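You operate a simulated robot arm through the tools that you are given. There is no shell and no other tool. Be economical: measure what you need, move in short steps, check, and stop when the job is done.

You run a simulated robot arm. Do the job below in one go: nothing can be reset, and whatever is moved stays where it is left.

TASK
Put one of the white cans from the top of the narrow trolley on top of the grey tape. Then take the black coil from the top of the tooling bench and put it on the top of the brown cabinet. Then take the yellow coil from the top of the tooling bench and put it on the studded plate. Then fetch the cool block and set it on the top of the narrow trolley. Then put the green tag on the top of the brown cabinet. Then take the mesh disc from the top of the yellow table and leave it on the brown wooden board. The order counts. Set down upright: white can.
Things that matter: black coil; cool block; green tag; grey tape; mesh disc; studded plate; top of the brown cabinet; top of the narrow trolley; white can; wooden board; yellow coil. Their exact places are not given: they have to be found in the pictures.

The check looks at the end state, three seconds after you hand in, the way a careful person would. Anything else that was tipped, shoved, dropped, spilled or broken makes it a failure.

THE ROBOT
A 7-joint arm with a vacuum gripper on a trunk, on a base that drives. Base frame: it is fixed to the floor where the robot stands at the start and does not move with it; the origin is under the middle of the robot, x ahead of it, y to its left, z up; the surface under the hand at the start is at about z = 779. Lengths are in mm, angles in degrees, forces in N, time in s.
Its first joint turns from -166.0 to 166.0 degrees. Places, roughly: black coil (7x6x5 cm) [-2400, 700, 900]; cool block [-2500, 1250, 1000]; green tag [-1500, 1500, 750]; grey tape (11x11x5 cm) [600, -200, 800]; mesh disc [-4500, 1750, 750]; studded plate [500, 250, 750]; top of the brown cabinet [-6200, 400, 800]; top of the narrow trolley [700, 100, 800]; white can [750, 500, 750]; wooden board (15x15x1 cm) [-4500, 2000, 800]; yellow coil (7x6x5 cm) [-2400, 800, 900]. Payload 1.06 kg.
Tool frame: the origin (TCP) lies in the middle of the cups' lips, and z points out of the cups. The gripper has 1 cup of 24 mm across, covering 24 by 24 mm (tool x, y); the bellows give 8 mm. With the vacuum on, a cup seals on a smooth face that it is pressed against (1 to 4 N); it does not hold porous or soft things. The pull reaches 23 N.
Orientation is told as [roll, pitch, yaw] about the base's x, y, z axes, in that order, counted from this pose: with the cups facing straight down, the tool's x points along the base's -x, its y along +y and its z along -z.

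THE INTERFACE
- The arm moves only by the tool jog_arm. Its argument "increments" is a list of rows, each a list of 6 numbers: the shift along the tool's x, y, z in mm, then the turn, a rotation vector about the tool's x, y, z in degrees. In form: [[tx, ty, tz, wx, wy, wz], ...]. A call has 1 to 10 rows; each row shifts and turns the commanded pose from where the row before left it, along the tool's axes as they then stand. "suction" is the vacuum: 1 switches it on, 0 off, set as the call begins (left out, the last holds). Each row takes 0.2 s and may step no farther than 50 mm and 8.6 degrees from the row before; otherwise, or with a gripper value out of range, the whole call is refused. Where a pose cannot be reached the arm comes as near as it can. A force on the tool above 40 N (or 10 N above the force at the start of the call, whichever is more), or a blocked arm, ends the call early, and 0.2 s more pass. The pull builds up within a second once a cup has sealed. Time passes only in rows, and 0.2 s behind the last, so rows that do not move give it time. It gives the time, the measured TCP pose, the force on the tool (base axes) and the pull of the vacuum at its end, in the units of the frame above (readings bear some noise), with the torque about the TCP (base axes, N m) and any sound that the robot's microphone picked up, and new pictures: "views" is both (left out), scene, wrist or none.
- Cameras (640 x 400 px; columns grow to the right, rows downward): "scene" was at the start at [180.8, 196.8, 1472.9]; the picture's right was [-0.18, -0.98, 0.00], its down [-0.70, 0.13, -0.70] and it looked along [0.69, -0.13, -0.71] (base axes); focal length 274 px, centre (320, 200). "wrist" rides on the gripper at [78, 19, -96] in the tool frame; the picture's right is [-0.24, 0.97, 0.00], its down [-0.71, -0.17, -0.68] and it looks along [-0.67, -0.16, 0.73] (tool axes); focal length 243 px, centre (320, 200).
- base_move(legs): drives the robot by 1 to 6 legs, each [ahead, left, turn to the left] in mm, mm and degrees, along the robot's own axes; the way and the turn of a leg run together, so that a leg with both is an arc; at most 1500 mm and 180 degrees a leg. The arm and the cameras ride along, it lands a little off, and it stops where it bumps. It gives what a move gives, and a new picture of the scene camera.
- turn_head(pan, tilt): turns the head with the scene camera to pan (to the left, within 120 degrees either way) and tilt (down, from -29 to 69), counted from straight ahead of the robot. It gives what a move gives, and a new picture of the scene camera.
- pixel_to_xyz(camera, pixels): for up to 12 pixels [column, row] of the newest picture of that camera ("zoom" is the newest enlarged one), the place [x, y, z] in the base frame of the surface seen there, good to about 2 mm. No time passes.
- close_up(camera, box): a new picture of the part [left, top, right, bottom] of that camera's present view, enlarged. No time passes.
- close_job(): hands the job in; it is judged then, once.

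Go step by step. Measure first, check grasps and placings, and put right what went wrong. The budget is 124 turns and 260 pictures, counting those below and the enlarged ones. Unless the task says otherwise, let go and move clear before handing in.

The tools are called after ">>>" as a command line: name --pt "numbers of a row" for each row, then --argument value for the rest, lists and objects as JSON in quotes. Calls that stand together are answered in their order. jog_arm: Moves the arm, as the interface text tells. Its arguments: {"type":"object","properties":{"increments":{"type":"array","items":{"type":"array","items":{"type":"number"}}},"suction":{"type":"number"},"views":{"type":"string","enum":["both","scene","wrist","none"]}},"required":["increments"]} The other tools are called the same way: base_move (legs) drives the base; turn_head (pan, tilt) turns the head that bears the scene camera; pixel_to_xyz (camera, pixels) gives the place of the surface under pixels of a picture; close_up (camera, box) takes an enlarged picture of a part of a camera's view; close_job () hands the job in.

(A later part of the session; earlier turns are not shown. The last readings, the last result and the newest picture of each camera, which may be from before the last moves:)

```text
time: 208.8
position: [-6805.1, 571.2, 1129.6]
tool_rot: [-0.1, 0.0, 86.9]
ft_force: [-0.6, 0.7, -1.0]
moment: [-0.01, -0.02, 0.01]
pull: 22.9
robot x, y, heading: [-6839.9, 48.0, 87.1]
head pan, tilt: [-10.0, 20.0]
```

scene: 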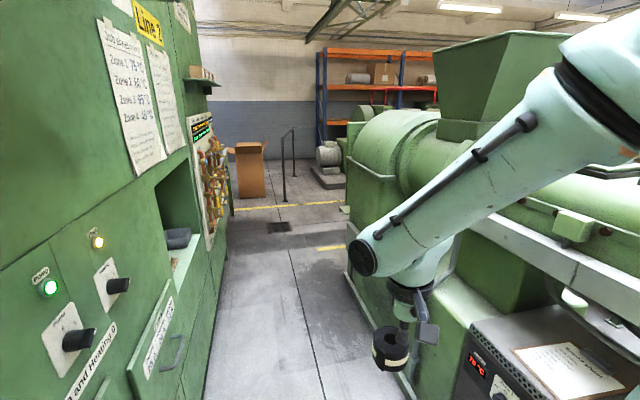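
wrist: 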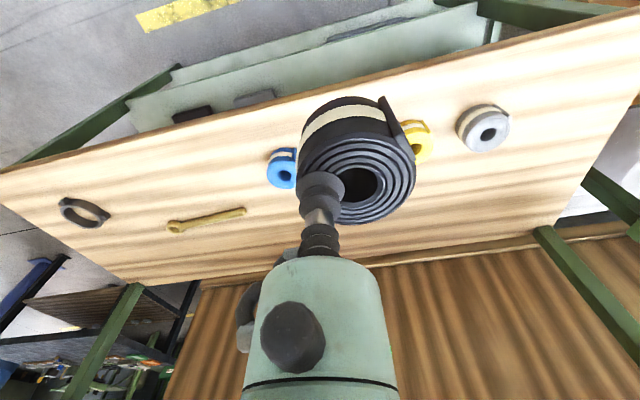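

The forearm cap sits about 100 mm left of the TCP and hardly beyond it, so placing at x≈-6290 clears the duct. I'll shift 60 mm away and turn right to face the cabinet.

>>> base_move --legs '[[0, 70, 0], [80, 0, 0], [0, 0, -87]]'

>>> turn_head --pan 20 --tilt 40

```text
time: 214.1
position: [-6385.0, 129.8, 1130.1]
tool_rot: [0.0, 0.0, 0.3]
ft_force: [0.6, -0.3, -1.2]
moment: [-0.02, 0.0, 0.01]
pull: 22.6
robot x, y, heading: [-6905.1, 131.3, 0.3]
head pan, tilt: [-10.0, 20.0]
```

scene: 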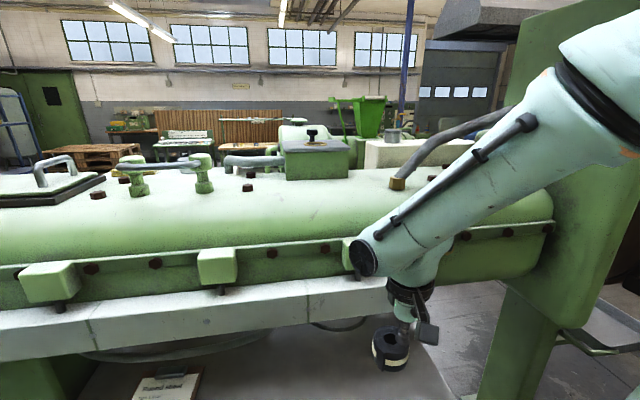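

```text
time: 215.1
position: [-6386.4, 130.4, 1130.3]
tool_rot: [-0.1, 0.0, 0.4]
ft_force: [-0.7, -0.1, -0.1]
moment: [-0.03, -0.01, 0.01]
pull: 22.8
robot x, y, heading: [-6903.4, 131.0, 0.4]
head pan, tilt: [20.0, 40.0]
```

scene: 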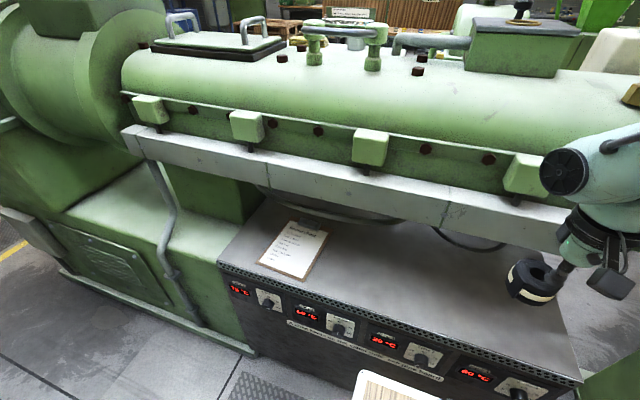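

Coil clear of everything. I'll lower at x=-6386 to z≈885, then go forward to x≈-6288.

>>> jog_arm --pt "0 0 45 0 0 0" --pt "0 0 45 0 0 0" --pt "0 0 45 0 0 0" --pt "0 0 45 0 0 0" --pt "0 0 45 0 0 0" --pt "0 0 20 0 0 0" --pt "-30 0 0 0 0 0" --pt "-30 0 0 0 0 0" --pt "-20 0 0 0 0 0" --pt "0 0 0 0 0 0"

```text
time: 217.2
position: [-6302.2, 132.6, 909.4]
tool_rot: [0.1, 0.0, 0.5]
ft_force: [-1.2, -0.8, -1.4]
moment: [-0.01, 0.01, -0.03]
pull: 22.8
out of reach, approached as far as the arm can: row 1, 2
robot x, y, heading: [-6906.0, 135.9, 0.4]
head pan, tilt: [20.0, 40.0]
```

scene: 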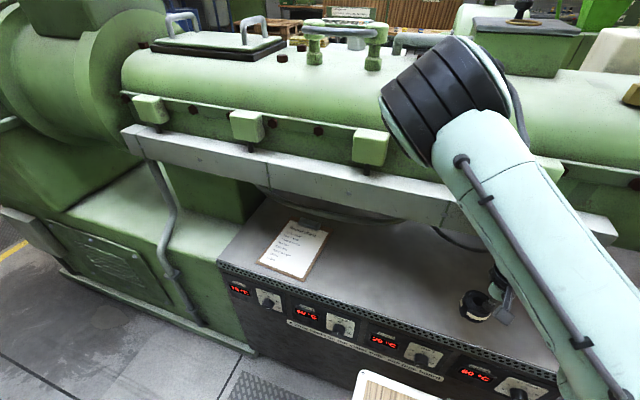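
wrist: 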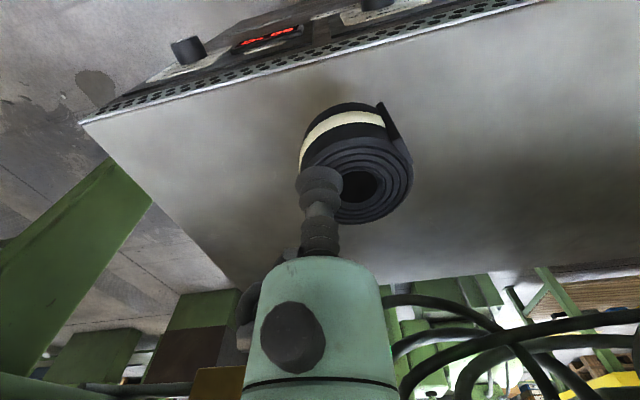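

The pose is right, but the arm bent with the elbow leaning over the barrel. Checking its clearance before I go lower.

>>> pixel_to_xyz --camera "scene" --pixels '[[400, 130], [440, 90], [480, 60], [425, 155], [470, 150], [385, 95], [520, 200], [500, 280], [580, 340], [450, 200]]'

>>> turn_head --pan -20 --tilt 20

```text
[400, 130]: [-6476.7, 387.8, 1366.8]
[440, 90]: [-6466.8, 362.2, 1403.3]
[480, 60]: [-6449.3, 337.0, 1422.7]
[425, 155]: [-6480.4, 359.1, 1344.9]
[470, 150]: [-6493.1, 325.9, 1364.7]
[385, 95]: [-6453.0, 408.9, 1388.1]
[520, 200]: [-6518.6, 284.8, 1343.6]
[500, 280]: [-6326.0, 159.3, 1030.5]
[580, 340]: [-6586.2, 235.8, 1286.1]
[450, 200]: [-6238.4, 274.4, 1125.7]
```

```text
time: 218.3
position: [-6303.2, 132.4, 908.1]
tool_rot: [0.0, -0.1, 0.5]
ft_force: [0.4, 0.3, -1.2]
moment: [-0.07, 0.0, 0.0]
pull: 23.1
robot x, y, heading: [-6904.8, 128.9, 0.5]
head pan, tilt: [-20.0, 20.0]
```

scene: 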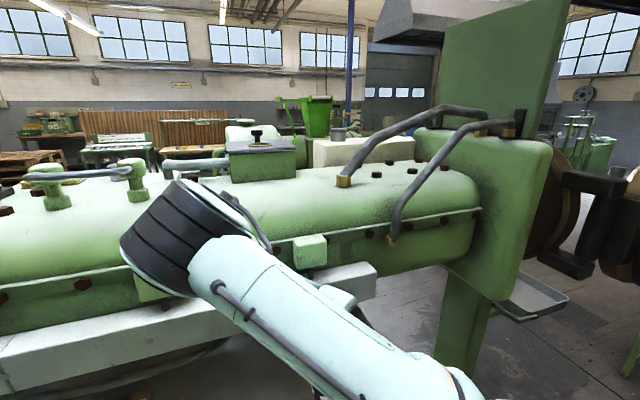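

The elbow is swung left with about 100 mm clearance. Lowering to just above the top.

>>> jog_arm --pt "-10 0 20 0 0 0" --pt "0 0 20 0 0 0" --pt "0 0 20 0 0 0" --pt "0 0 15 0 0 0" --pt "0 0 0 0 0 0"

```text
time: 219.5
position: [-6291.5, 131.6, 834.7]
tool_rot: [-0.1, 0.0, 0.5]
ft_force: [0.7, -0.1, -1.8]
moment: [-0.04, 0.01, 0.01]
pull: 22.8
robot x, y, heading: [-6906.5, 133.7, 0.3]
head pan, tilt: [-20.0, 20.0]
```

scene: 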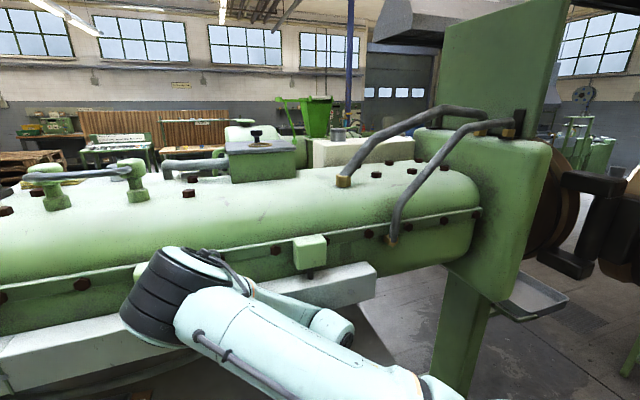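
wrist: 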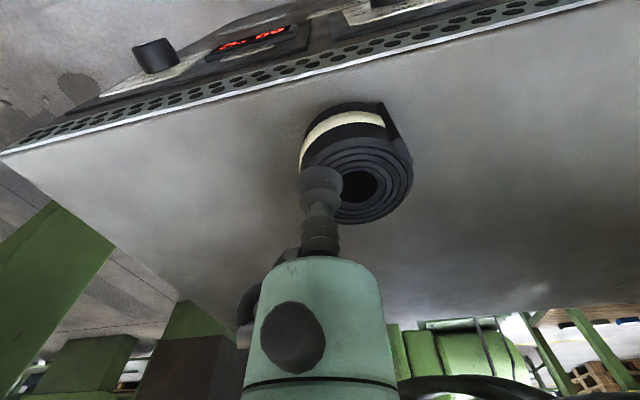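

>>> jog_arm --pt "0 0 8 0 0 0" --pt "0 0 4 0 0 0" --pt "0 0 2 0 0 0" --pt "0 0 0 0 0 0" --views "wrist"

```text
time: 220.5
position: [-6293.7, 130.7, 822.0]
tool_rot: [0.0, 0.0, 0.4]
ft_force: [6.6, -8.8, 14.3]
moment: [0.11, -0.03, -0.08]
pull: 22.5
robot x, y, heading: [-6903.8, 131.2, 0.4]
head pan, tilt: [-20.0, 20.0]
```

wrist: 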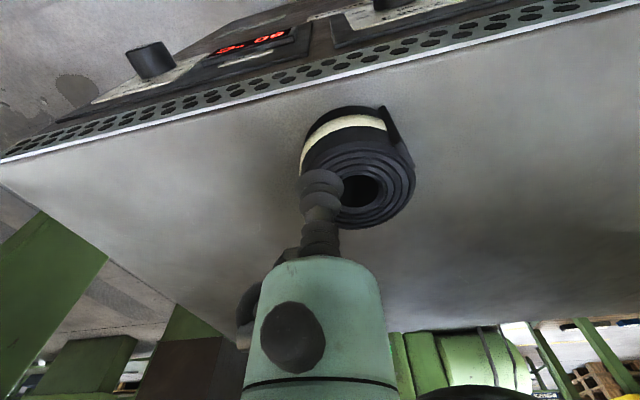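

Contact with the cabinet top at z≈822. Releasing, then going straight up and back out.

>>> jog_arm --pt "0 0 -2 0 0 0" --pt "0 0 0 0 0 0" --pt "0 0 0 0 0 0" --pt "0 0 -3 0 0 0" --pt "0 0 -10 0 0 0" --pt "0 0 -30 0 0 0" --pt "5 0 -40 0 0 0" --pt "20 0 -40 0 0 0" --pt "30 0 -35 0 0 0" --pt "0 0 0 0 0 0" --suction 0 --views "wrist"

>>> turn_head --pan 10 --tilt 35

```text
time: 222.7
position: [-6350.6, 133.0, 984.2]
tool_rot: [0.0, -0.1, 0.4]
ft_force: [0.6, 0.5, 0.4]
moment: [0.03, -0.02, -0.01]
pull: 0.0
robot x, y, heading: [-6902.5, 131.6, 0.5]
head pan, tilt: [-20.0, 20.0]
```

wrist: 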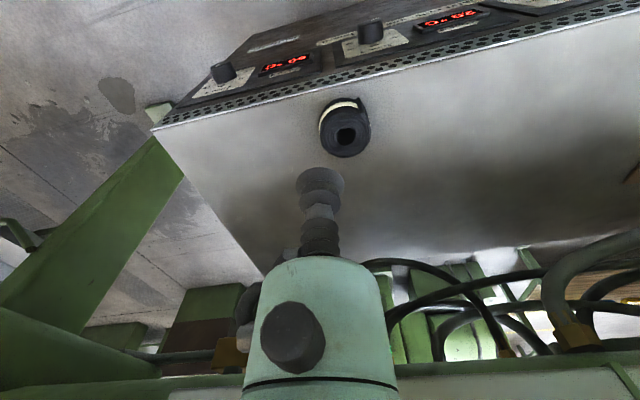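

```text
time: 223.7
position: [-6349.5, 134.1, 983.4]
tool_rot: [0.1, 0.1, 0.4]
ft_force: [-0.6, -0.4, -0.3]
moment: [0.01, 0.0, 0.05]
pull: 0.2
robot x, y, heading: [-6906.6, 133.2, 0.2]
head pan, tilt: [10.0, 35.0]
```

scene: 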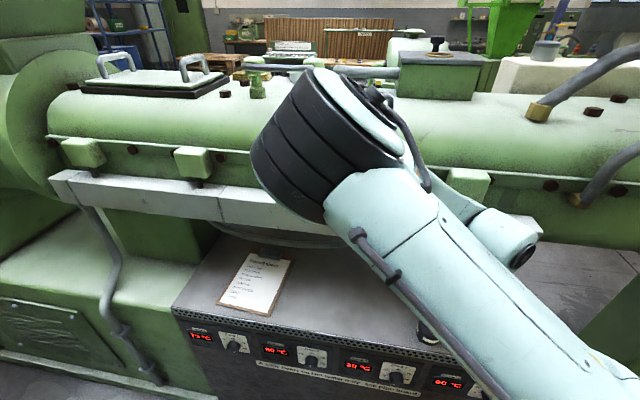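

The black coil is on the cabinet. Raising the arm to the carry pose, turning to face north and looking up the aisle for the shorter return route.

>>> jog_arm --pt "8 0 -45 0 0 0" --pt "8 0 -45 0 0 0" --pt "8 0 -45 0 0 0" --pt "8 0 -45 0 0 0" --pt "0 0 0 0 0 0" --views "none"

>>> base_move --legs '[[0, 0, 89.7], [500, 30, 0]]'

>>> turn_head --pan 5 --tilt 25

>>> pixel_to_xyz --camera "scene" --pixels '[[320, 180], [320, 140], [280, 160], [360, 160], [260, 200], [380, 200], [240, 160], [400, 160], [320, 240]]'

```text
time: 224.9
position: [-6377.5, 116.6, 1159.7]
tool_rot: [1.5, 0.6, -3.7]
ft_force: [-0.4, -0.4, 0.1]
moment: [0.03, 0.0, -0.02]
pull: 0.1
robot x, y, heading: [-6904.8, 131.5, 0.5]
head pan, tilt: [10.0, 35.0]
```

```text
time: 231.5
position: [-6923.6, 1139.4, 1161.2]
tool_rot: [1.3, 0.5, 87.1]
ft_force: [0.4, 0.5, 0.2]
moment: [-0.03, 0.0, -0.03]
pull: 0.0
robot x, y, heading: [-6935.5, 612.3, 90.3]
head pan, tilt: [10.0, 35.0]
```

scene: 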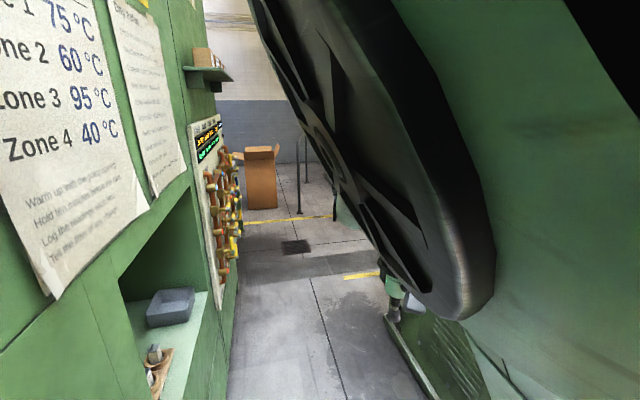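

```text
time: 232.2
position: [-6921.5, 1139.9, 1160.9]
tool_rot: [1.3, 0.5, 86.7]
ft_force: [-0.5, -0.2, 0.5]
moment: [0.01, -0.01, -0.01]
pull: 0.0
robot x, y, heading: [-6938.6, 610.5, 90.1]
head pan, tilt: [5.0, 25.0]
```

scene: 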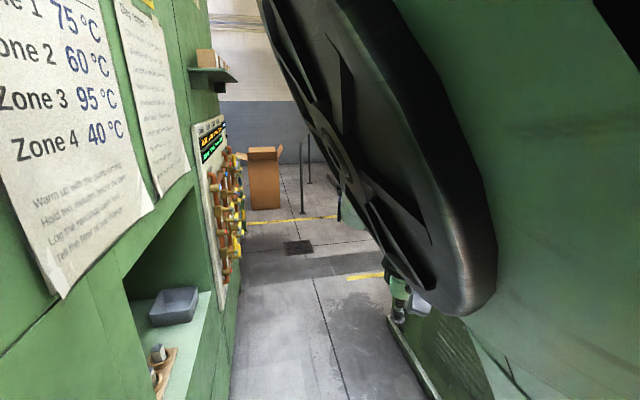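

```text
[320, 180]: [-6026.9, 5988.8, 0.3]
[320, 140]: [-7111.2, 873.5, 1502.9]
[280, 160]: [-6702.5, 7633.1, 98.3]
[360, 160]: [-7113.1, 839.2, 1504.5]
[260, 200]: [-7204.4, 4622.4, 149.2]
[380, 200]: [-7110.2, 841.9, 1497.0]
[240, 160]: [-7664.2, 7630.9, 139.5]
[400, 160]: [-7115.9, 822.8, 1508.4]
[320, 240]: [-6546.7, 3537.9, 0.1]
```

The arm is folded at its inner limit with the elbow out to the left. I'll extend it to an easier pose (r≈600) before driving on.

>>> jog_arm --pt "-30 10 5 0 0 0" --pt "-30 10 5 0 0 0" --pt "-20 10 5 0 0 0" --pt "0 0 0 0 0 0" --views "scene"

```text
time: 233.2
position: [-6945.2, 1220.7, 1144.4]
tool_rot: [1.4, 0.5, 87.0]
ft_force: [0.0, 0.1, 0.6]
moment: [0.0, -0.02, 0.0]
pull: 0.0
robot x, y, heading: [-6938.1, 613.9, 90.0]
head pan, tilt: [5.0, 25.0]
```

scene: 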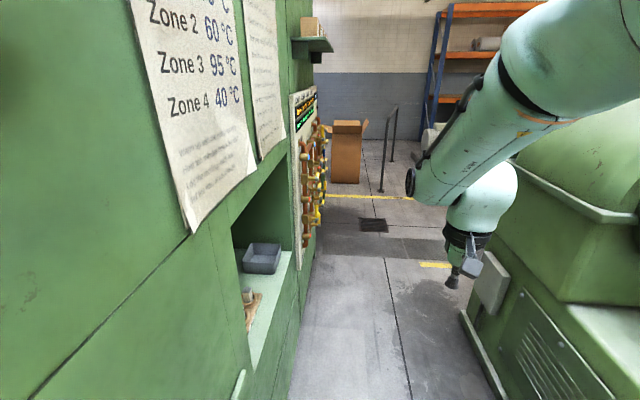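

The elbow is normal again. I'll level the tool (slight residual tilt) and measure the way out north.

>>> jog_arm --pt "0 0 0 1.4 -0.5 -3" --pt "0 0 0 0 0 0" --views "none"

>>> pixel_to_xyz --camera "scene" --pixels '[[381, 190], [390, 160], [345, 180], [316, 225], [430, 265], [470, 315], [425, 150], [318, 150], [325, 45], [315, 300], [485, 275], [405, 190]]'

```text
time: 233.8
position: [-6946.7, 1220.0, 1144.9]
tool_rot: [-0.1, -0.1, 90.0]
ft_force: [0.5, 0.2, -0.9]
moment: [-0.01, 0.0, -0.01]
pull: 0.1
robot x, y, heading: [-6935.6, 612.6, 90.2]
head pan, tilt: [5.0, 25.0]
```

```text
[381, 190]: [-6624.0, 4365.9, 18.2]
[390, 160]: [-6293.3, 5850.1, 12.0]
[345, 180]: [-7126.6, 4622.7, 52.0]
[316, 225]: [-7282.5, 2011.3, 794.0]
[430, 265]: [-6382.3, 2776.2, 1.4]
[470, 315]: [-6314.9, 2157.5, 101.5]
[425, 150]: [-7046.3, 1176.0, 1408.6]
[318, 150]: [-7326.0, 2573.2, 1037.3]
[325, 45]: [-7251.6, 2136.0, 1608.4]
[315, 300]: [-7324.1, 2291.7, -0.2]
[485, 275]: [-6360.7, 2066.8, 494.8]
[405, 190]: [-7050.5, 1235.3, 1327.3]
```

>>> base_move --legs '[[0, -60, 0], [1500, 0, 0], [740, 0, 0], [0, 0, -90], [1500, 0, 0]]'

```text
time: 256.5
position: [-4794.0, 2926.2, 1145.6]
tool_rot: [0.0, -0.1, 0.4]
ft_force: [-0.3, -0.1, 0.3]
moment: [0.0, -0.01, 0.01]
pull: 0.1
robot x, y, heading: [-5403.7, 2908.8, 0.6]
head pan, tilt: [5.0, 25.0]
```

scene: 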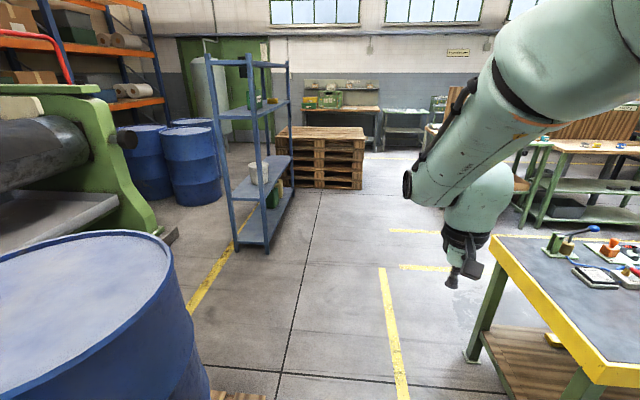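

>>> base_move --legs '[[1500, 0, -0.6], [800, 0, 0], [0, 0, -90], [1500, 0, 0], [600, 0, 0], [0, 0, 90]]'

>>> turn_head --pan 5 --tilt 40

```text
time: 285.6
position: [-2368.9, 909.6, 1145.2]
tool_rot: [-0.1, -0.2, 5.6]
ft_force: [0.3, 0.9, -0.4]
moment: [0.0, -0.01, 0.01]
pull: 0.0
robot x, y, heading: [-2975.3, 838.4, 6.3]
head pan, tilt: [5.0, 25.0]
```

scene: 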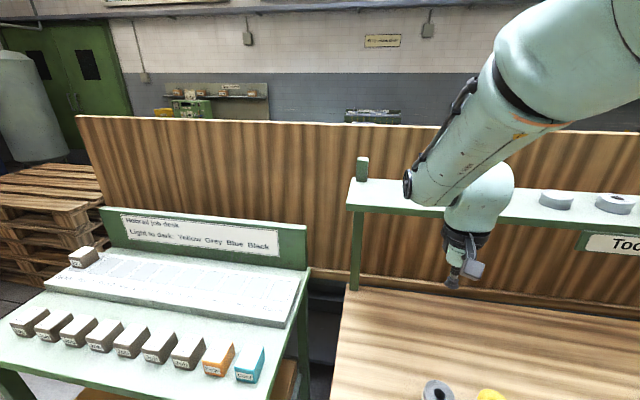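

```text
time: 286.4
position: [-2369.7, 911.3, 1145.2]
tool_rot: [0.0, -0.1, 5.7]
ft_force: [-0.7, 1.3, -0.2]
moment: [0.0, 0.02, -0.04]
pull: 0.0
robot x, y, heading: [-2970.9, 841.0, 6.0]
head pan, tilt: [5.0, 40.0]
```

scene: 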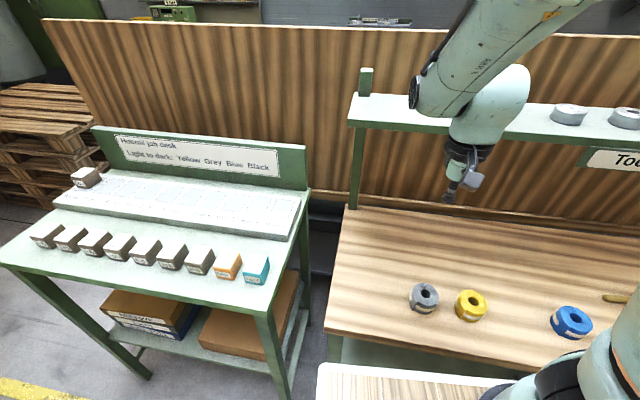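

The base is a bit close. I'll back off 120 mm and square up, then measure the yellow coil.

>>> base_move --legs '[[-120, -10, -6]]'

>>> close_up --camera "scene" --box '[400, 240, 560, 340]'

```text
time: 287.6
position: [-2486.8, 831.7, 1144.6]
tool_rot: [-0.1, -0.1, -0.2]
ft_force: [-0.8, -0.2, -0.5]
moment: [0.04, 0.07, -0.03]
pull: 0.1
robot x, y, heading: [-3095.2, 827.3, -0.2]
head pan, tilt: [5.0, 40.0]
```

scene: 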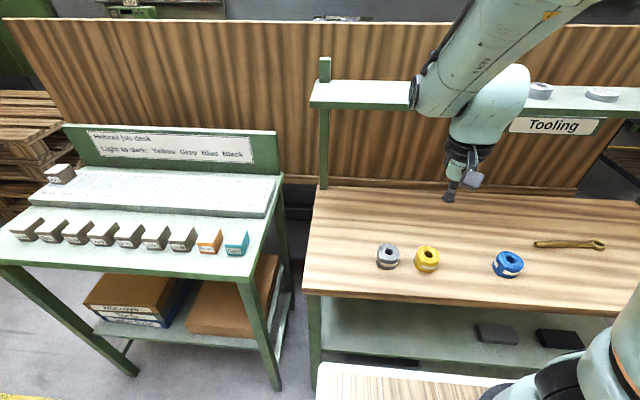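

```text
4.00 times, centred on (480, 290) of scene
```

zoom: 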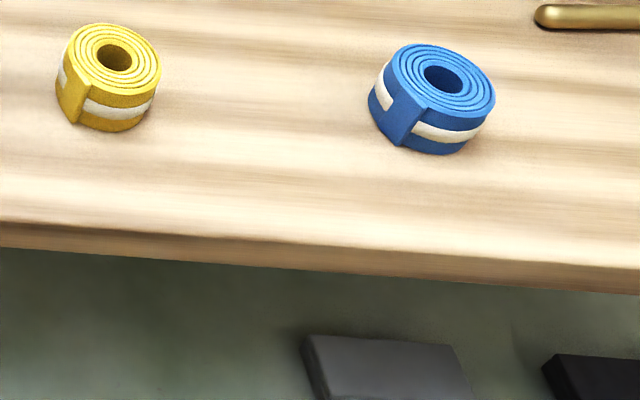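

>>> pixel_to_xyz --camera "zoom" --pixels '[[91, 55], [136, 60], [114, 39], [113, 76], [74, 52], [155, 68], [113, 27], [113, 92]]'

```text
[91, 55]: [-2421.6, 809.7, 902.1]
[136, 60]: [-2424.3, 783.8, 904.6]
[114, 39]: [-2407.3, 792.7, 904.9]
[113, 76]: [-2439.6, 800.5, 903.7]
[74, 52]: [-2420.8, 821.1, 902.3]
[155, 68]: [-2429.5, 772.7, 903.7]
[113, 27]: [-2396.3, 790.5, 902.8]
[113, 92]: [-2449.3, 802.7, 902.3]
```

Yellow coil centre ≈ (-2423,797). I'll use the same grasp, with the cup at (-2423,781).

>>> jog_arm --pt "-13 -10 40 0 0 0" --pt "-13 -10 40 0 0 0" --pt "-13 -10 40 0 0 0" --pt "-13 -10 40 0 0 0" --pt "-12 -11 40 0 0 0" --pt "0 0 25 0 0 0" --pt "0 0 0 0 0 0" --views "wrist"

```text
time: 289.2
position: [-2422.7, 778.2, 920.6]
tool_rot: [-0.1, 0.0, -0.3]
ft_force: [-0.1, 0.3, 0.2]
moment: [0.02, 0.01, -0.01]
pull: 0.1
robot x, y, heading: [-3097.1, 822.5, 0.2]
head pan, tilt: [5.0, 40.0]
```

wrist: 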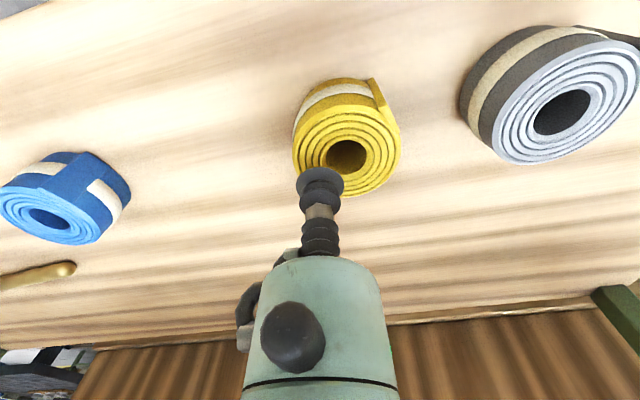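

>>> jog_arm --pt "0 2 12 0 0 0" --pt "0 0 5 0 0 0" --pt "0 0 3 0 0 0" --pt "0 0 2 0 0 0" --pt "0 0 0 0 0 0" --pt "0 0 0 0 0 0" --pt "0 0 0 0 0 0" --suction 1 --views "wrist"

```text
time: 290.9
position: [-2421.6, 779.6, 898.7]
tool_rot: [0.0, -0.1, -0.2]
ft_force: [7.1, -5.8, 8.6]
moment: [0.02, 0.01, -0.05]
pull: 22.7
robot x, y, heading: [-3091.5, 825.4, -0.2]
head pan, tilt: [5.0, 40.0]
```

wrist: 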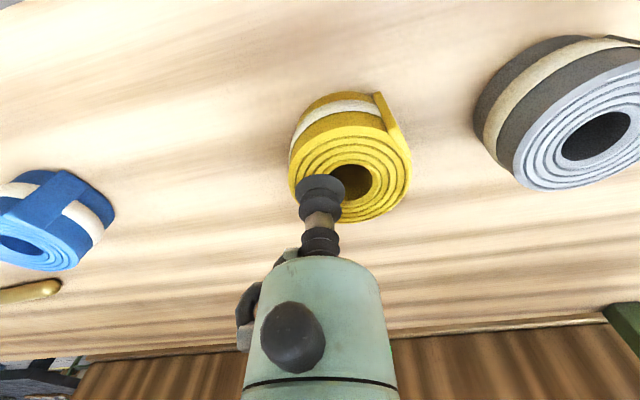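

Sealed. Lifting and drawing back to the carry pose, then driving back towards the trolley.

>>> jog_arm --pt "0 0 -5 0 0 0" --pt "0 0 -10 0 0 0" --pt "0 0 -25 0 0 0" --pt "5 5 -40 0 0 0" --pt "13 10 -40 0 0 0" --pt "14 10 -40 0 0 0" --pt "14 10 -40 0 0 0" --pt "14 10 -46 0 0 0" --pt "0 0 0 0 0 0" --views "wrist"

>>> base_move --legs '[[0, 0, -90], [1180, 0, 0], [0, 0, 90], [1500, 0, 0], [600, 0, 0]]'

```text
time: 292.9
position: [-2483.9, 828.2, 1143.8]
tool_rot: [-0.3, -0.1, -0.3]
ft_force: [0.5, 0.5, -1.9]
moment: [-0.01, -0.03, 0.0]
pull: 23.4
robot x, y, heading: [-3096.3, 824.7, -0.1]
head pan, tilt: [5.0, 40.0]
```

wrist: 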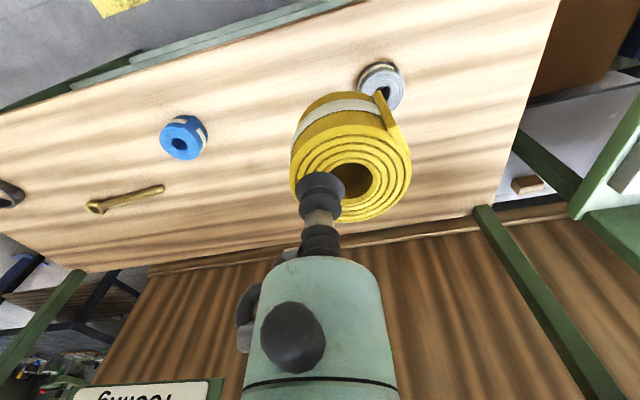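

```text
time: 316.5
position: [-347.8, -150.1, 1144.3]
tool_rot: [-0.1, -0.1, 4.5]
ft_force: [-0.2, 0.3, -1.4]
moment: [-0.04, 0.0, 0.01]
pull: 23.1
robot x, y, heading: [-955.6, -203.8, 4.9]
head pan, tilt: [5.0, 40.0]
```

scene: 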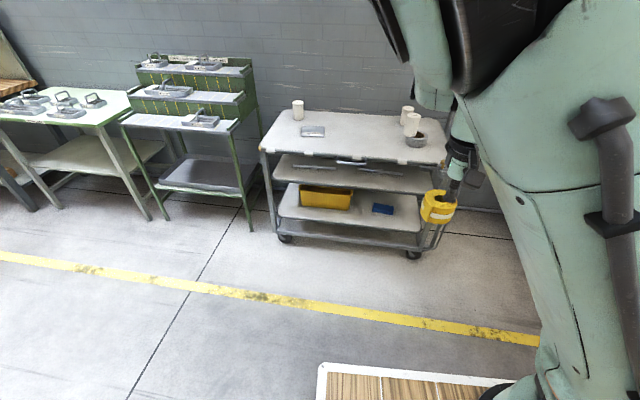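

>>> base_move --legs '[[0, 0, -4.9], [600, 0, 0], [0, 450, 0], [320, 0, 0]]'

>>> turn_head --pan 5 --tilt 45

```text
time: 324.4
position: [555.5, 279.0, 1143.6]
tool_rot: [0.0, -0.2, 0.9]
ft_force: [0.1, 0.1, -1.1]
moment: [-0.03, -0.06, 0.06]
pull: 23.2
robot x, y, heading: [-55.7, 267.0, 0.7]
head pan, tilt: [5.0, 40.0]
```

scene: 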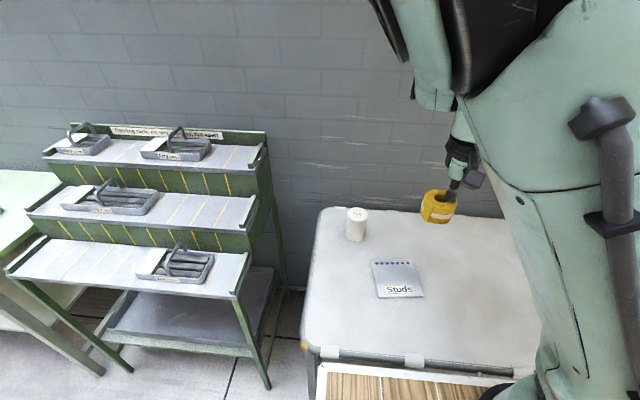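

```text
time: 325.1
position: [554.7, 279.4, 1143.8]
tool_rot: [-0.2, -0.1, 0.9]
ft_force: [-0.1, -0.6, -1.9]
moment: [-0.03, -0.01, -0.02]
pull: 22.8
robot x, y, heading: [-64.5, 262.4, 1.0]
head pan, tilt: [5.0, 45.0]
```

scene: 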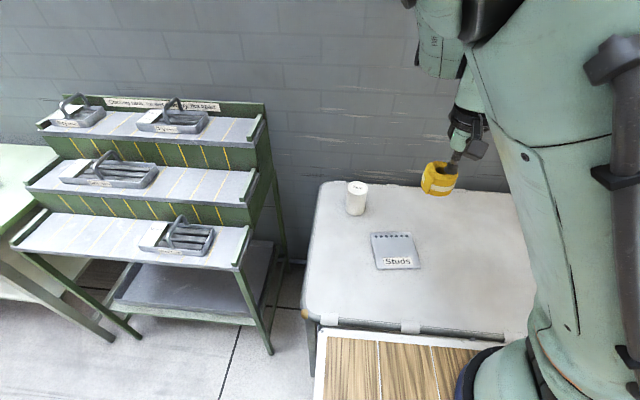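

Zooming on the plate to measure the flat area below the studs.

>>> close_up --camera "scene" --box '[355, 220, 435, 280]'

>>> pixel_to_xyz --camera "zoom" --pixels '[[150, 200], [300, 200], [450, 200], [200, 300], [350, 280], [480, 330], [120, 115], [430, 100], [210, 380], [520, 360], [170, 140], [400, 130]]'

```text
6.67 times, centred on (395, 250) of scene
```

zoom: 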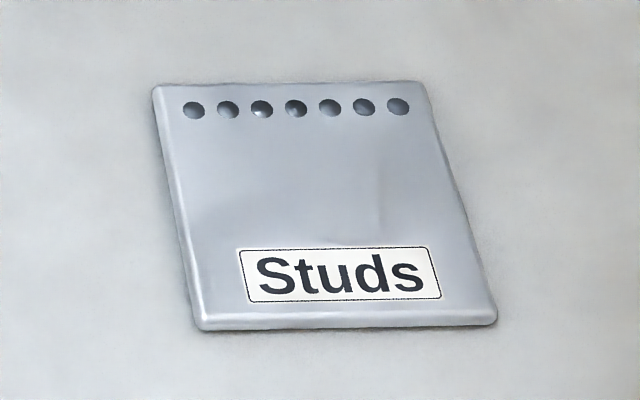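

```text
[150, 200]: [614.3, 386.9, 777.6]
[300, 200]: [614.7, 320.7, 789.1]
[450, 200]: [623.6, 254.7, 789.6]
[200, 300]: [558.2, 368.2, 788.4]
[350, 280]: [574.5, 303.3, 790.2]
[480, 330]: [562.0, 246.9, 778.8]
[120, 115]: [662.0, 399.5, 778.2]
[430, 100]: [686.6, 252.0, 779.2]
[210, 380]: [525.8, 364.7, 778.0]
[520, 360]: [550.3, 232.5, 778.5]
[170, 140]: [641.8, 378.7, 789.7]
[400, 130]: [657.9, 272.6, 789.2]
```

Plate centre ≈ (615,315), top z 789, studs at x≥655. I'll set the coil's centre at (608,314) with TCP at (608,298).

>>> jog_arm --pt "-18 6 10 0 0 0" --pt "-18 6 20 0 0 0" --pt "-17 7 30 0 0 0" --pt "0 0 40 0 0 0" --pt "0 0 40 0 0 0" --pt "0 0 40 0 0 0" --pt "0 0 40 0 0 0" --pt "0 0 40 0 0 0" --pt "0 0 23 0 0 0" --pt "0 0 0 0 0 0"

```text
time: 327.3
position: [607.5, 297.5, 860.5]
tool_rot: [-0.2, -0.1, 0.8]
ft_force: [0.7, -0.7, -2.2]
moment: [-0.01, 0.0, 0.01]
pull: 22.5
robot x, y, heading: [-53.8, 264.2, 0.9]
head pan, tilt: [5.0, 45.0]
```

scene: 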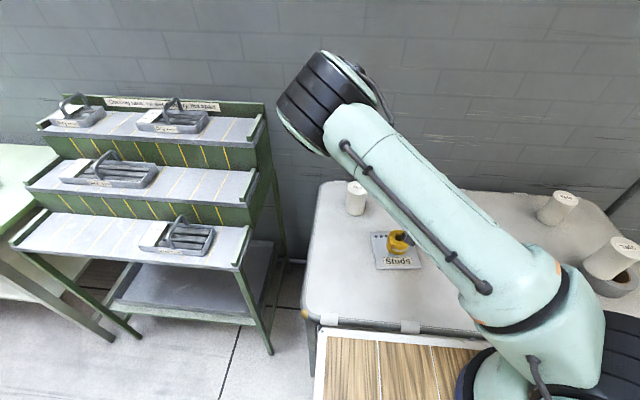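
wrist: 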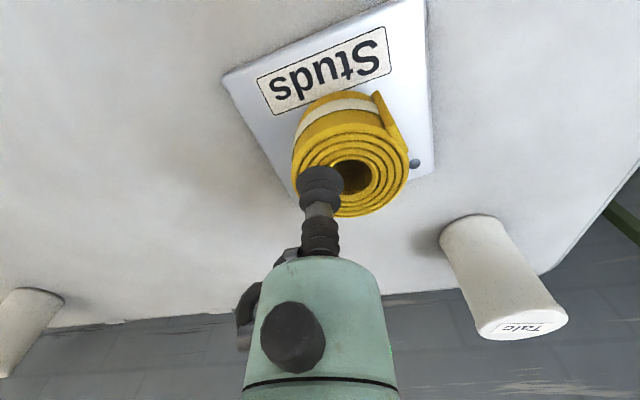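

>>> jog_arm --pt "3 0 15 0 0 0" --pt "0 0 8 0 0 0" --pt "0 0 4 0 0 0" --pt "0 0 2 0 0 0" --pt "0 0 0 0 0 0" --views "wrist"

```text
time: 328.5
position: [604.1, 298.5, 832.6]
tool_rot: [-0.2, -0.1, 0.7]
ft_force: [4.5, -5.1, 11.8]
moment: [0.08, 0.05, -0.01]
pull: 23.0
robot x, y, heading: [-57.6, 264.1, 0.9]
head pan, tilt: [5.0, 45.0]
```

wrist: 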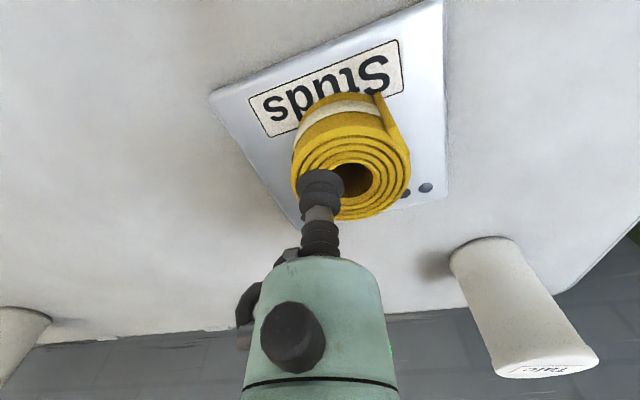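

Contact on the plate. Releasing and lifting away.

>>> jog_arm --pt "0 0 -2 0 0 0" --pt "0 0 0 0 0 0" --pt "0 0 0 0 0 0" --pt "0 0 -3 0 0 0" --pt "0 0 -10 0 0 0" --pt "0 0 -40 0 0 0" --pt "0 0 -45 0 0 0" --pt "0 0 -45 0 0 0" --pt "0 0 -45 0 0 0" --pt "0 0 -45 0 0 0" --suction 0

```text
time: 330.7
position: [608.0, 295.4, 1068.7]
tool_rot: [-0.2, 0.0, 0.8]
ft_force: [1.1, -0.3, 0.4]
moment: [0.01, 0.02, 0.0]
pull: 0.0
robot x, y, heading: [-58.7, 265.4, 1.0]
head pan, tilt: [5.0, 45.0]
```

scene: 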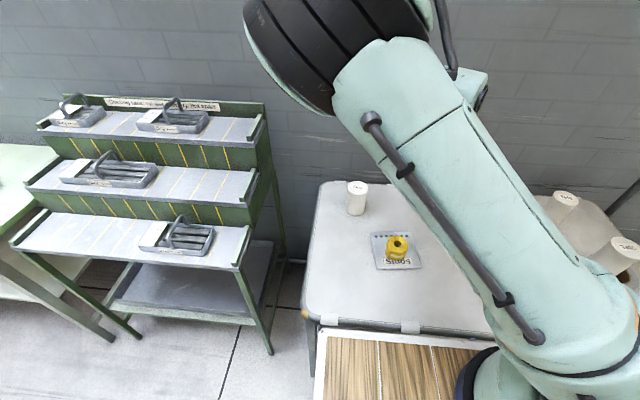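
wrist: 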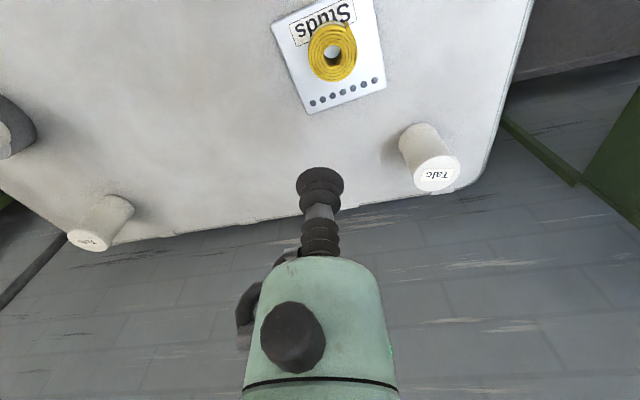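

The yellow coil sits on the plate. Now driving round to the job desk for the cool block.

>>> base_move --legs '[[-450, 0, -1], [0, -590, 0], [0, 0, 180], [1500, 0, 0], [1000, 0, 0]]'

```text
time: 349.0
position: [-2405.7, -154.6, 1068.9]
tool_rot: [-0.1, -0.2, 171.6]
ft_force: [0.5, 0.0, -0.6]
moment: [0.0, -0.01, 0.0]
pull: 0.0
robot x, y, heading: [-1744.3, -226.5, 172.1]
head pan, tilt: [5.0, 45.0]
stopped in leg 4: the robot was blocked; the commanded pose is now the measured one
```

scene: 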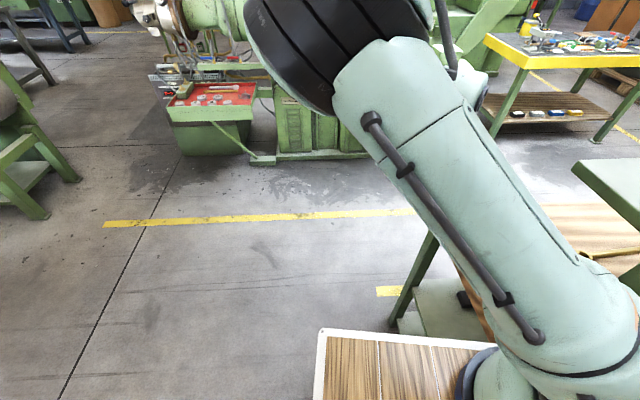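

It was blocked: the heading had drifted to 172° and the deck's right corner met the tooling bench leg. I'll back off, realign away from the bench and check that nothing was disturbed.

>>> base_move --legs '[[-200, 0, 0], [0, 200, 0], [0, 0, 7.9]]'

>>> turn_head --pan -60 --tilt 25

```text
time: 352.5
position: [-2239.2, -468.2, 1069.7]
tool_rot: [-0.1, -0.1, 178.9]
ft_force: [0.0, -0.6, -0.3]
moment: [-0.03, -0.03, -0.01]
pull: 0.0
robot x, y, heading: [-1574.0, -462.1, 179.4]
head pan, tilt: [5.0, 45.0]
```

scene: 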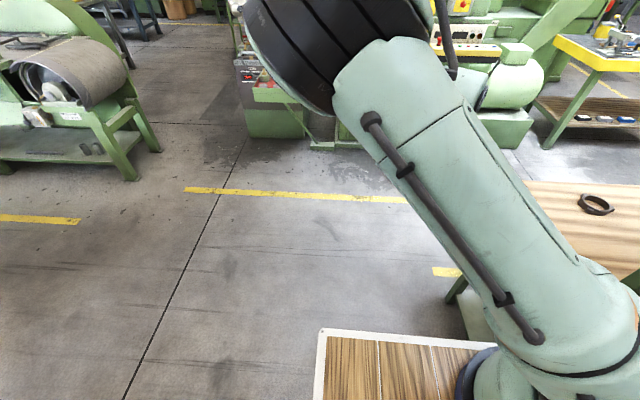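

```text
time: 353.8
position: [-2239.4, -469.2, 1069.9]
tool_rot: [-0.1, -0.2, 178.9]
ft_force: [0.6, -0.3, 1.0]
moment: [-0.02, -0.01, 0.03]
pull: 0.1
robot x, y, heading: [-1573.1, -456.3, 179.4]
head pan, tilt: [-60.0, 25.0]
```

scene: 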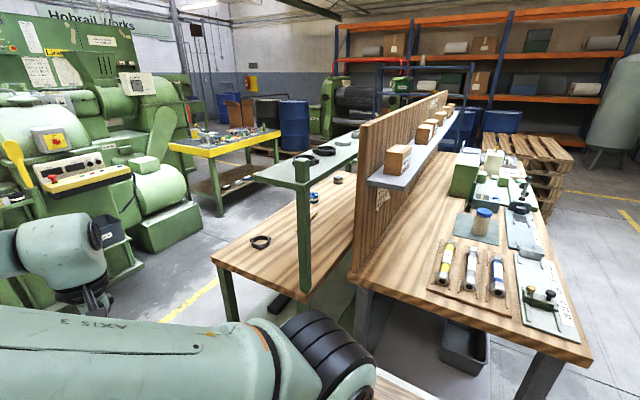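

>>> pixel_to_xyz --camera "scene" --pixels '[[213, 258], [310, 290], [268, 240], [300, 170], [365, 280]]'

>>> base_move --legs '[[1500, 0, 0.3], [0, 0, -90], [1500, 0, 0]]'

```text
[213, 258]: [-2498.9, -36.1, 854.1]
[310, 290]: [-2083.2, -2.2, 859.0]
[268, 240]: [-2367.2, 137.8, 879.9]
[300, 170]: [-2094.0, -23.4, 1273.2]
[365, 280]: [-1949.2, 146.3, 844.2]
```

```text
time: 372.2
position: [-3236.9, 1702.8, 1068.8]
tool_rot: [-0.2, -0.1, 94.7]
ft_force: [0.2, -0.3, 0.2]
moment: [0.01, -0.05, -0.01]
pull: 0.1
robot x, y, heading: [-3159.1, 1041.9, 95.1]
head pan, tilt: [-60.0, 25.0]
```

scene: 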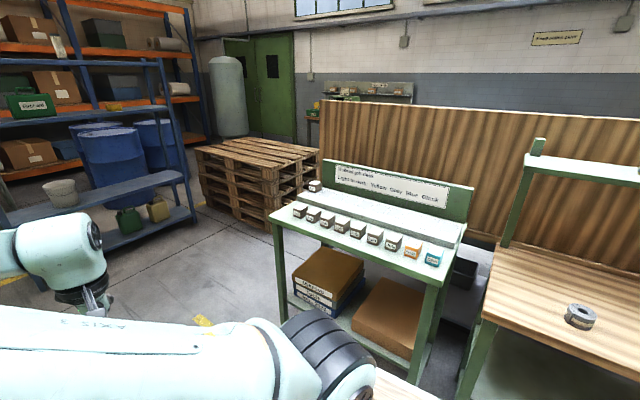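

The bench is unmoved. The cool block is at (433,258), so I'll measure it and turn to face the desk.

>>> pixel_to_xyz --camera "scene" --pixels '[[434, 253], [433, 263], [413, 250], [427, 283], [272, 228], [466, 226]]'

>>> base_move --legs '[[0, 0, -95]]'

>>> turn_head --pan 10 --tilt 40

```text
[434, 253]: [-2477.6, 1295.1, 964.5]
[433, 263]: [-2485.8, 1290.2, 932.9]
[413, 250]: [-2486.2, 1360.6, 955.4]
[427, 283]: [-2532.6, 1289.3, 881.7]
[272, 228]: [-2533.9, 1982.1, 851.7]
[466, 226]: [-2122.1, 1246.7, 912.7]
```

```text
time: 376.6
position: [-2492.6, 1044.3, 1070.5]
tool_rot: [-0.1, -0.2, -1.8]
ft_force: [0.3, 1.1, 0.4]
moment: [0.01, -0.03, 0.01]
pull: 0.1
robot x, y, heading: [-3154.3, 1041.5, -1.6]
head pan, tilt: [-60.0, 25.0]
```

scene: 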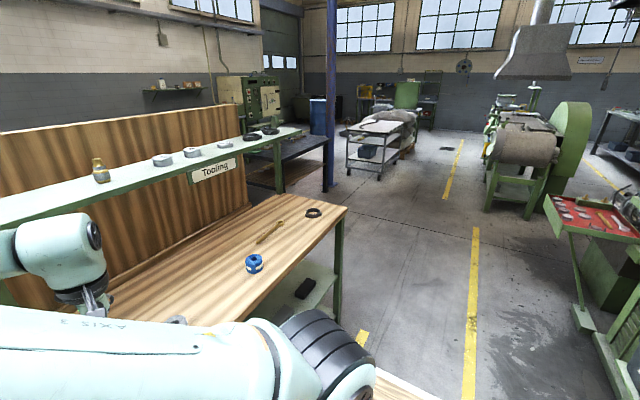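

```text
time: 378.1
position: [-2492.5, 1044.1, 1069.5]
tool_rot: [-0.2, -0.1, -1.7]
ft_force: [-0.5, 0.4, -0.5]
moment: [-0.01, -0.01, -0.01]
pull: 0.0
robot x, y, heading: [-3159.3, 1039.9, -1.5]
head pan, tilt: [10.0, 40.0]
```

scene: 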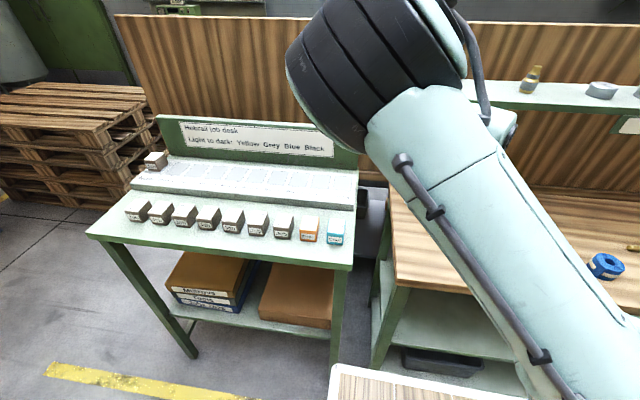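

>>> base_move --legs '[[20, 240, 1.6]]'

>>> turn_head --pan 25 --tilt 45

```text
time: 379.9
position: [-2470.9, 1307.1, 1069.2]
tool_rot: [0.0, -0.1, -0.2]
ft_force: [0.1, -0.7, -0.4]
moment: [0.0, 0.03, -0.04]
pull: 0.1
robot x, y, heading: [-3136.6, 1288.5, 0.1]
head pan, tilt: [10.0, 40.0]
```

scene: 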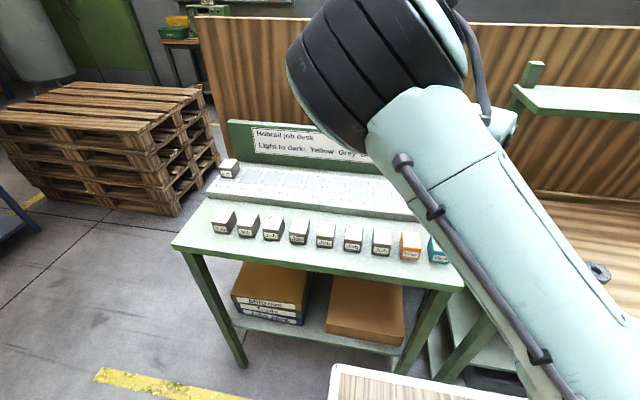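

```text
time: 380.6
position: [-2470.4, 1307.1, 1069.4]
tool_rot: [-0.1, -0.2, -0.2]
ft_force: [0.1, -0.6, 0.0]
moment: [0.01, 0.03, 0.01]
pull: 0.1
robot x, y, heading: [-3134.8, 1284.9, 0.2]
head pan, tilt: [25.0, 45.0]
```

scene: 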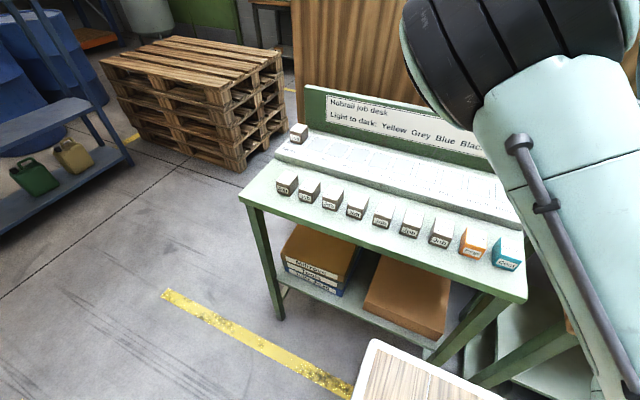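

>>> close_up --camera "scene" --box '[440, 215, 536, 275]'

>>> close_up --camera "wrist" --box '[240, 40, 400, 240]'

```text
6.67 times, centred on (488, 245) of scene
```

zoom: 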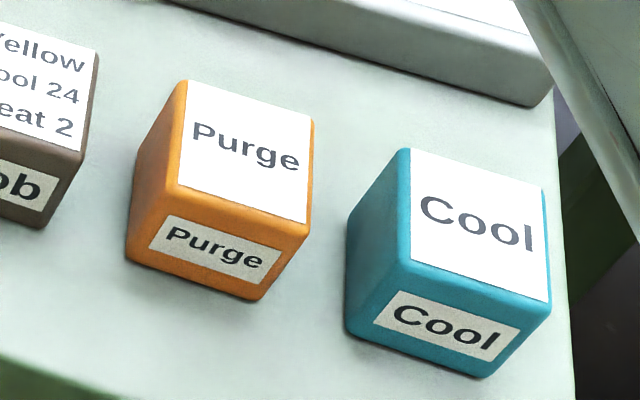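

```text
2.00 times, centred on (320, 140) of wrist
```

zoom: 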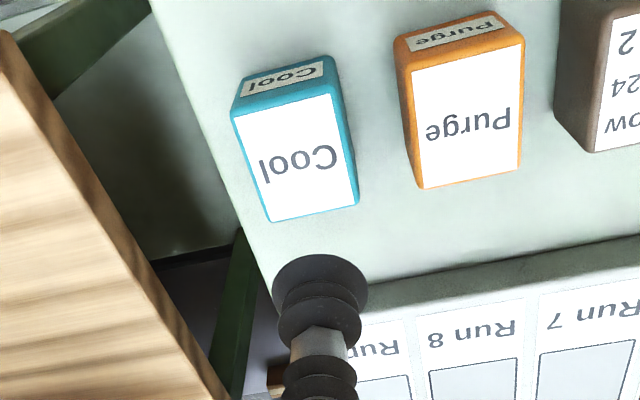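

>>> pixel_to_xyz --camera "zoom" --pixels '[[235, 115], [330, 95], [270, 220], [355, 205], [297, 158], [300, 90], [380, 150]]'

```text
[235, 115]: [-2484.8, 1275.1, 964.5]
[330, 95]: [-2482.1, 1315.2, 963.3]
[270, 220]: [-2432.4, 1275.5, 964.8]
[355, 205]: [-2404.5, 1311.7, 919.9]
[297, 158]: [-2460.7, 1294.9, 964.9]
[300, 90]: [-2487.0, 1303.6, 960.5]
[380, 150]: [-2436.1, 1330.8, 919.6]
```

The block's top centre is (-2459,1295) at z 964.5. Going down on it.

>>> jog_arm --pt "-6 -6 30 0 0 0" --pt "-6 -6 35 0 0 0" --pt "0 0 28 0 0 0" --pt "0 0 8 0 0 0" --pt "0 0 4 0 0 0" --pt "0 0 3 0 0 0" --pt "0 0 0 0 0 0" --pt "0 0 0 0 0 0" --pt "0 0 0 0 0 0" --suction 1 --views "wrist"

```text
time: 382.6
position: [-2458.8, 1292.7, 961.2]
tool_rot: [-0.2, 0.0, -0.2]
ft_force: [3.1, 0.8, 6.2]
moment: [0.01, 0.02, -0.02]
pull: 23.2
robot x, y, heading: [-3134.3, 1283.5, 0.1]
head pan, tilt: [25.0, 45.0]
```

wrist: 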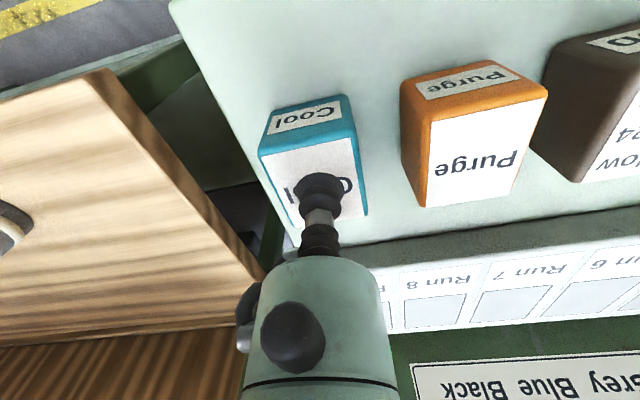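

Sealed. Lifting, then driving south with a heading check before the gap.

>>> jog_arm --pt "0 0 -10 0 0 0" --pt "0 0 -30 0 0 0" --pt "0 0 -40 0 0 0" --pt "5 0 -40 0 0 0" --pt "10 0 -40 0 0 0" --pt "10 0 -25 0 0 0" --pt "0 0 0 0 0 0" --views "wrist"

>>> base_move --legs '[[0, 0, -90], [1500, 0, 0], [230, 0, 0], [0, 0, 90]]'

```text
time: 384.2
position: [-2484.2, 1293.1, 1146.1]
tool_rot: [-0.1, 0.0, -0.2]
ft_force: [-0.1, -0.3, -0.2]
moment: [0.01, -0.02, -0.03]
pull: 22.7
robot x, y, heading: [-3136.4, 1285.8, 0.5]
head pan, tilt: [25.0, 45.0]
```

wrist: 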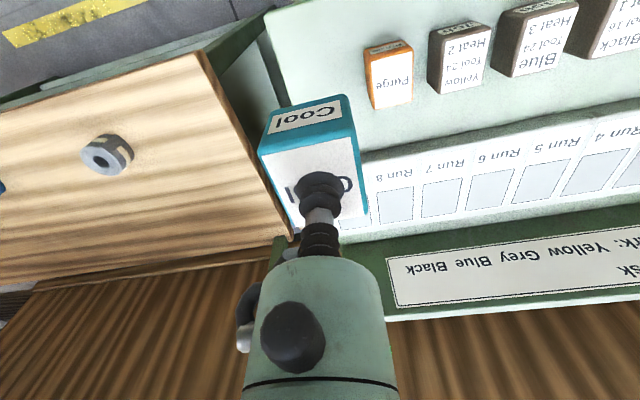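

```text
time: 400.8
position: [-2533.5, -474.2, 1145.5]
tool_rot: [0.0, -0.1, -1.6]
ft_force: [1.1, -0.4, -0.7]
moment: [0.02, 0.01, 0.02]
pull: 22.9
robot x, y, heading: [-3183.9, -463.5, -1.4]
head pan, tilt: [25.0, 45.0]
```

scene: 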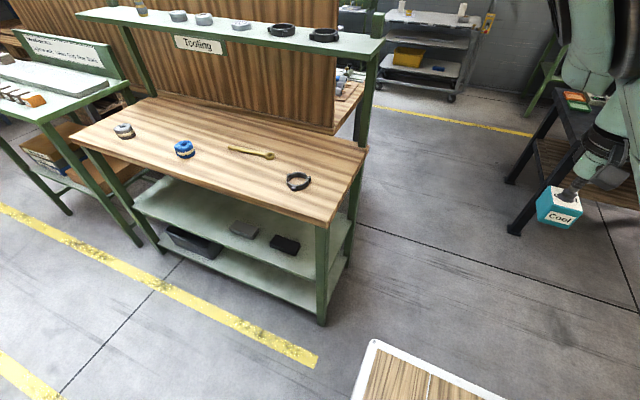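

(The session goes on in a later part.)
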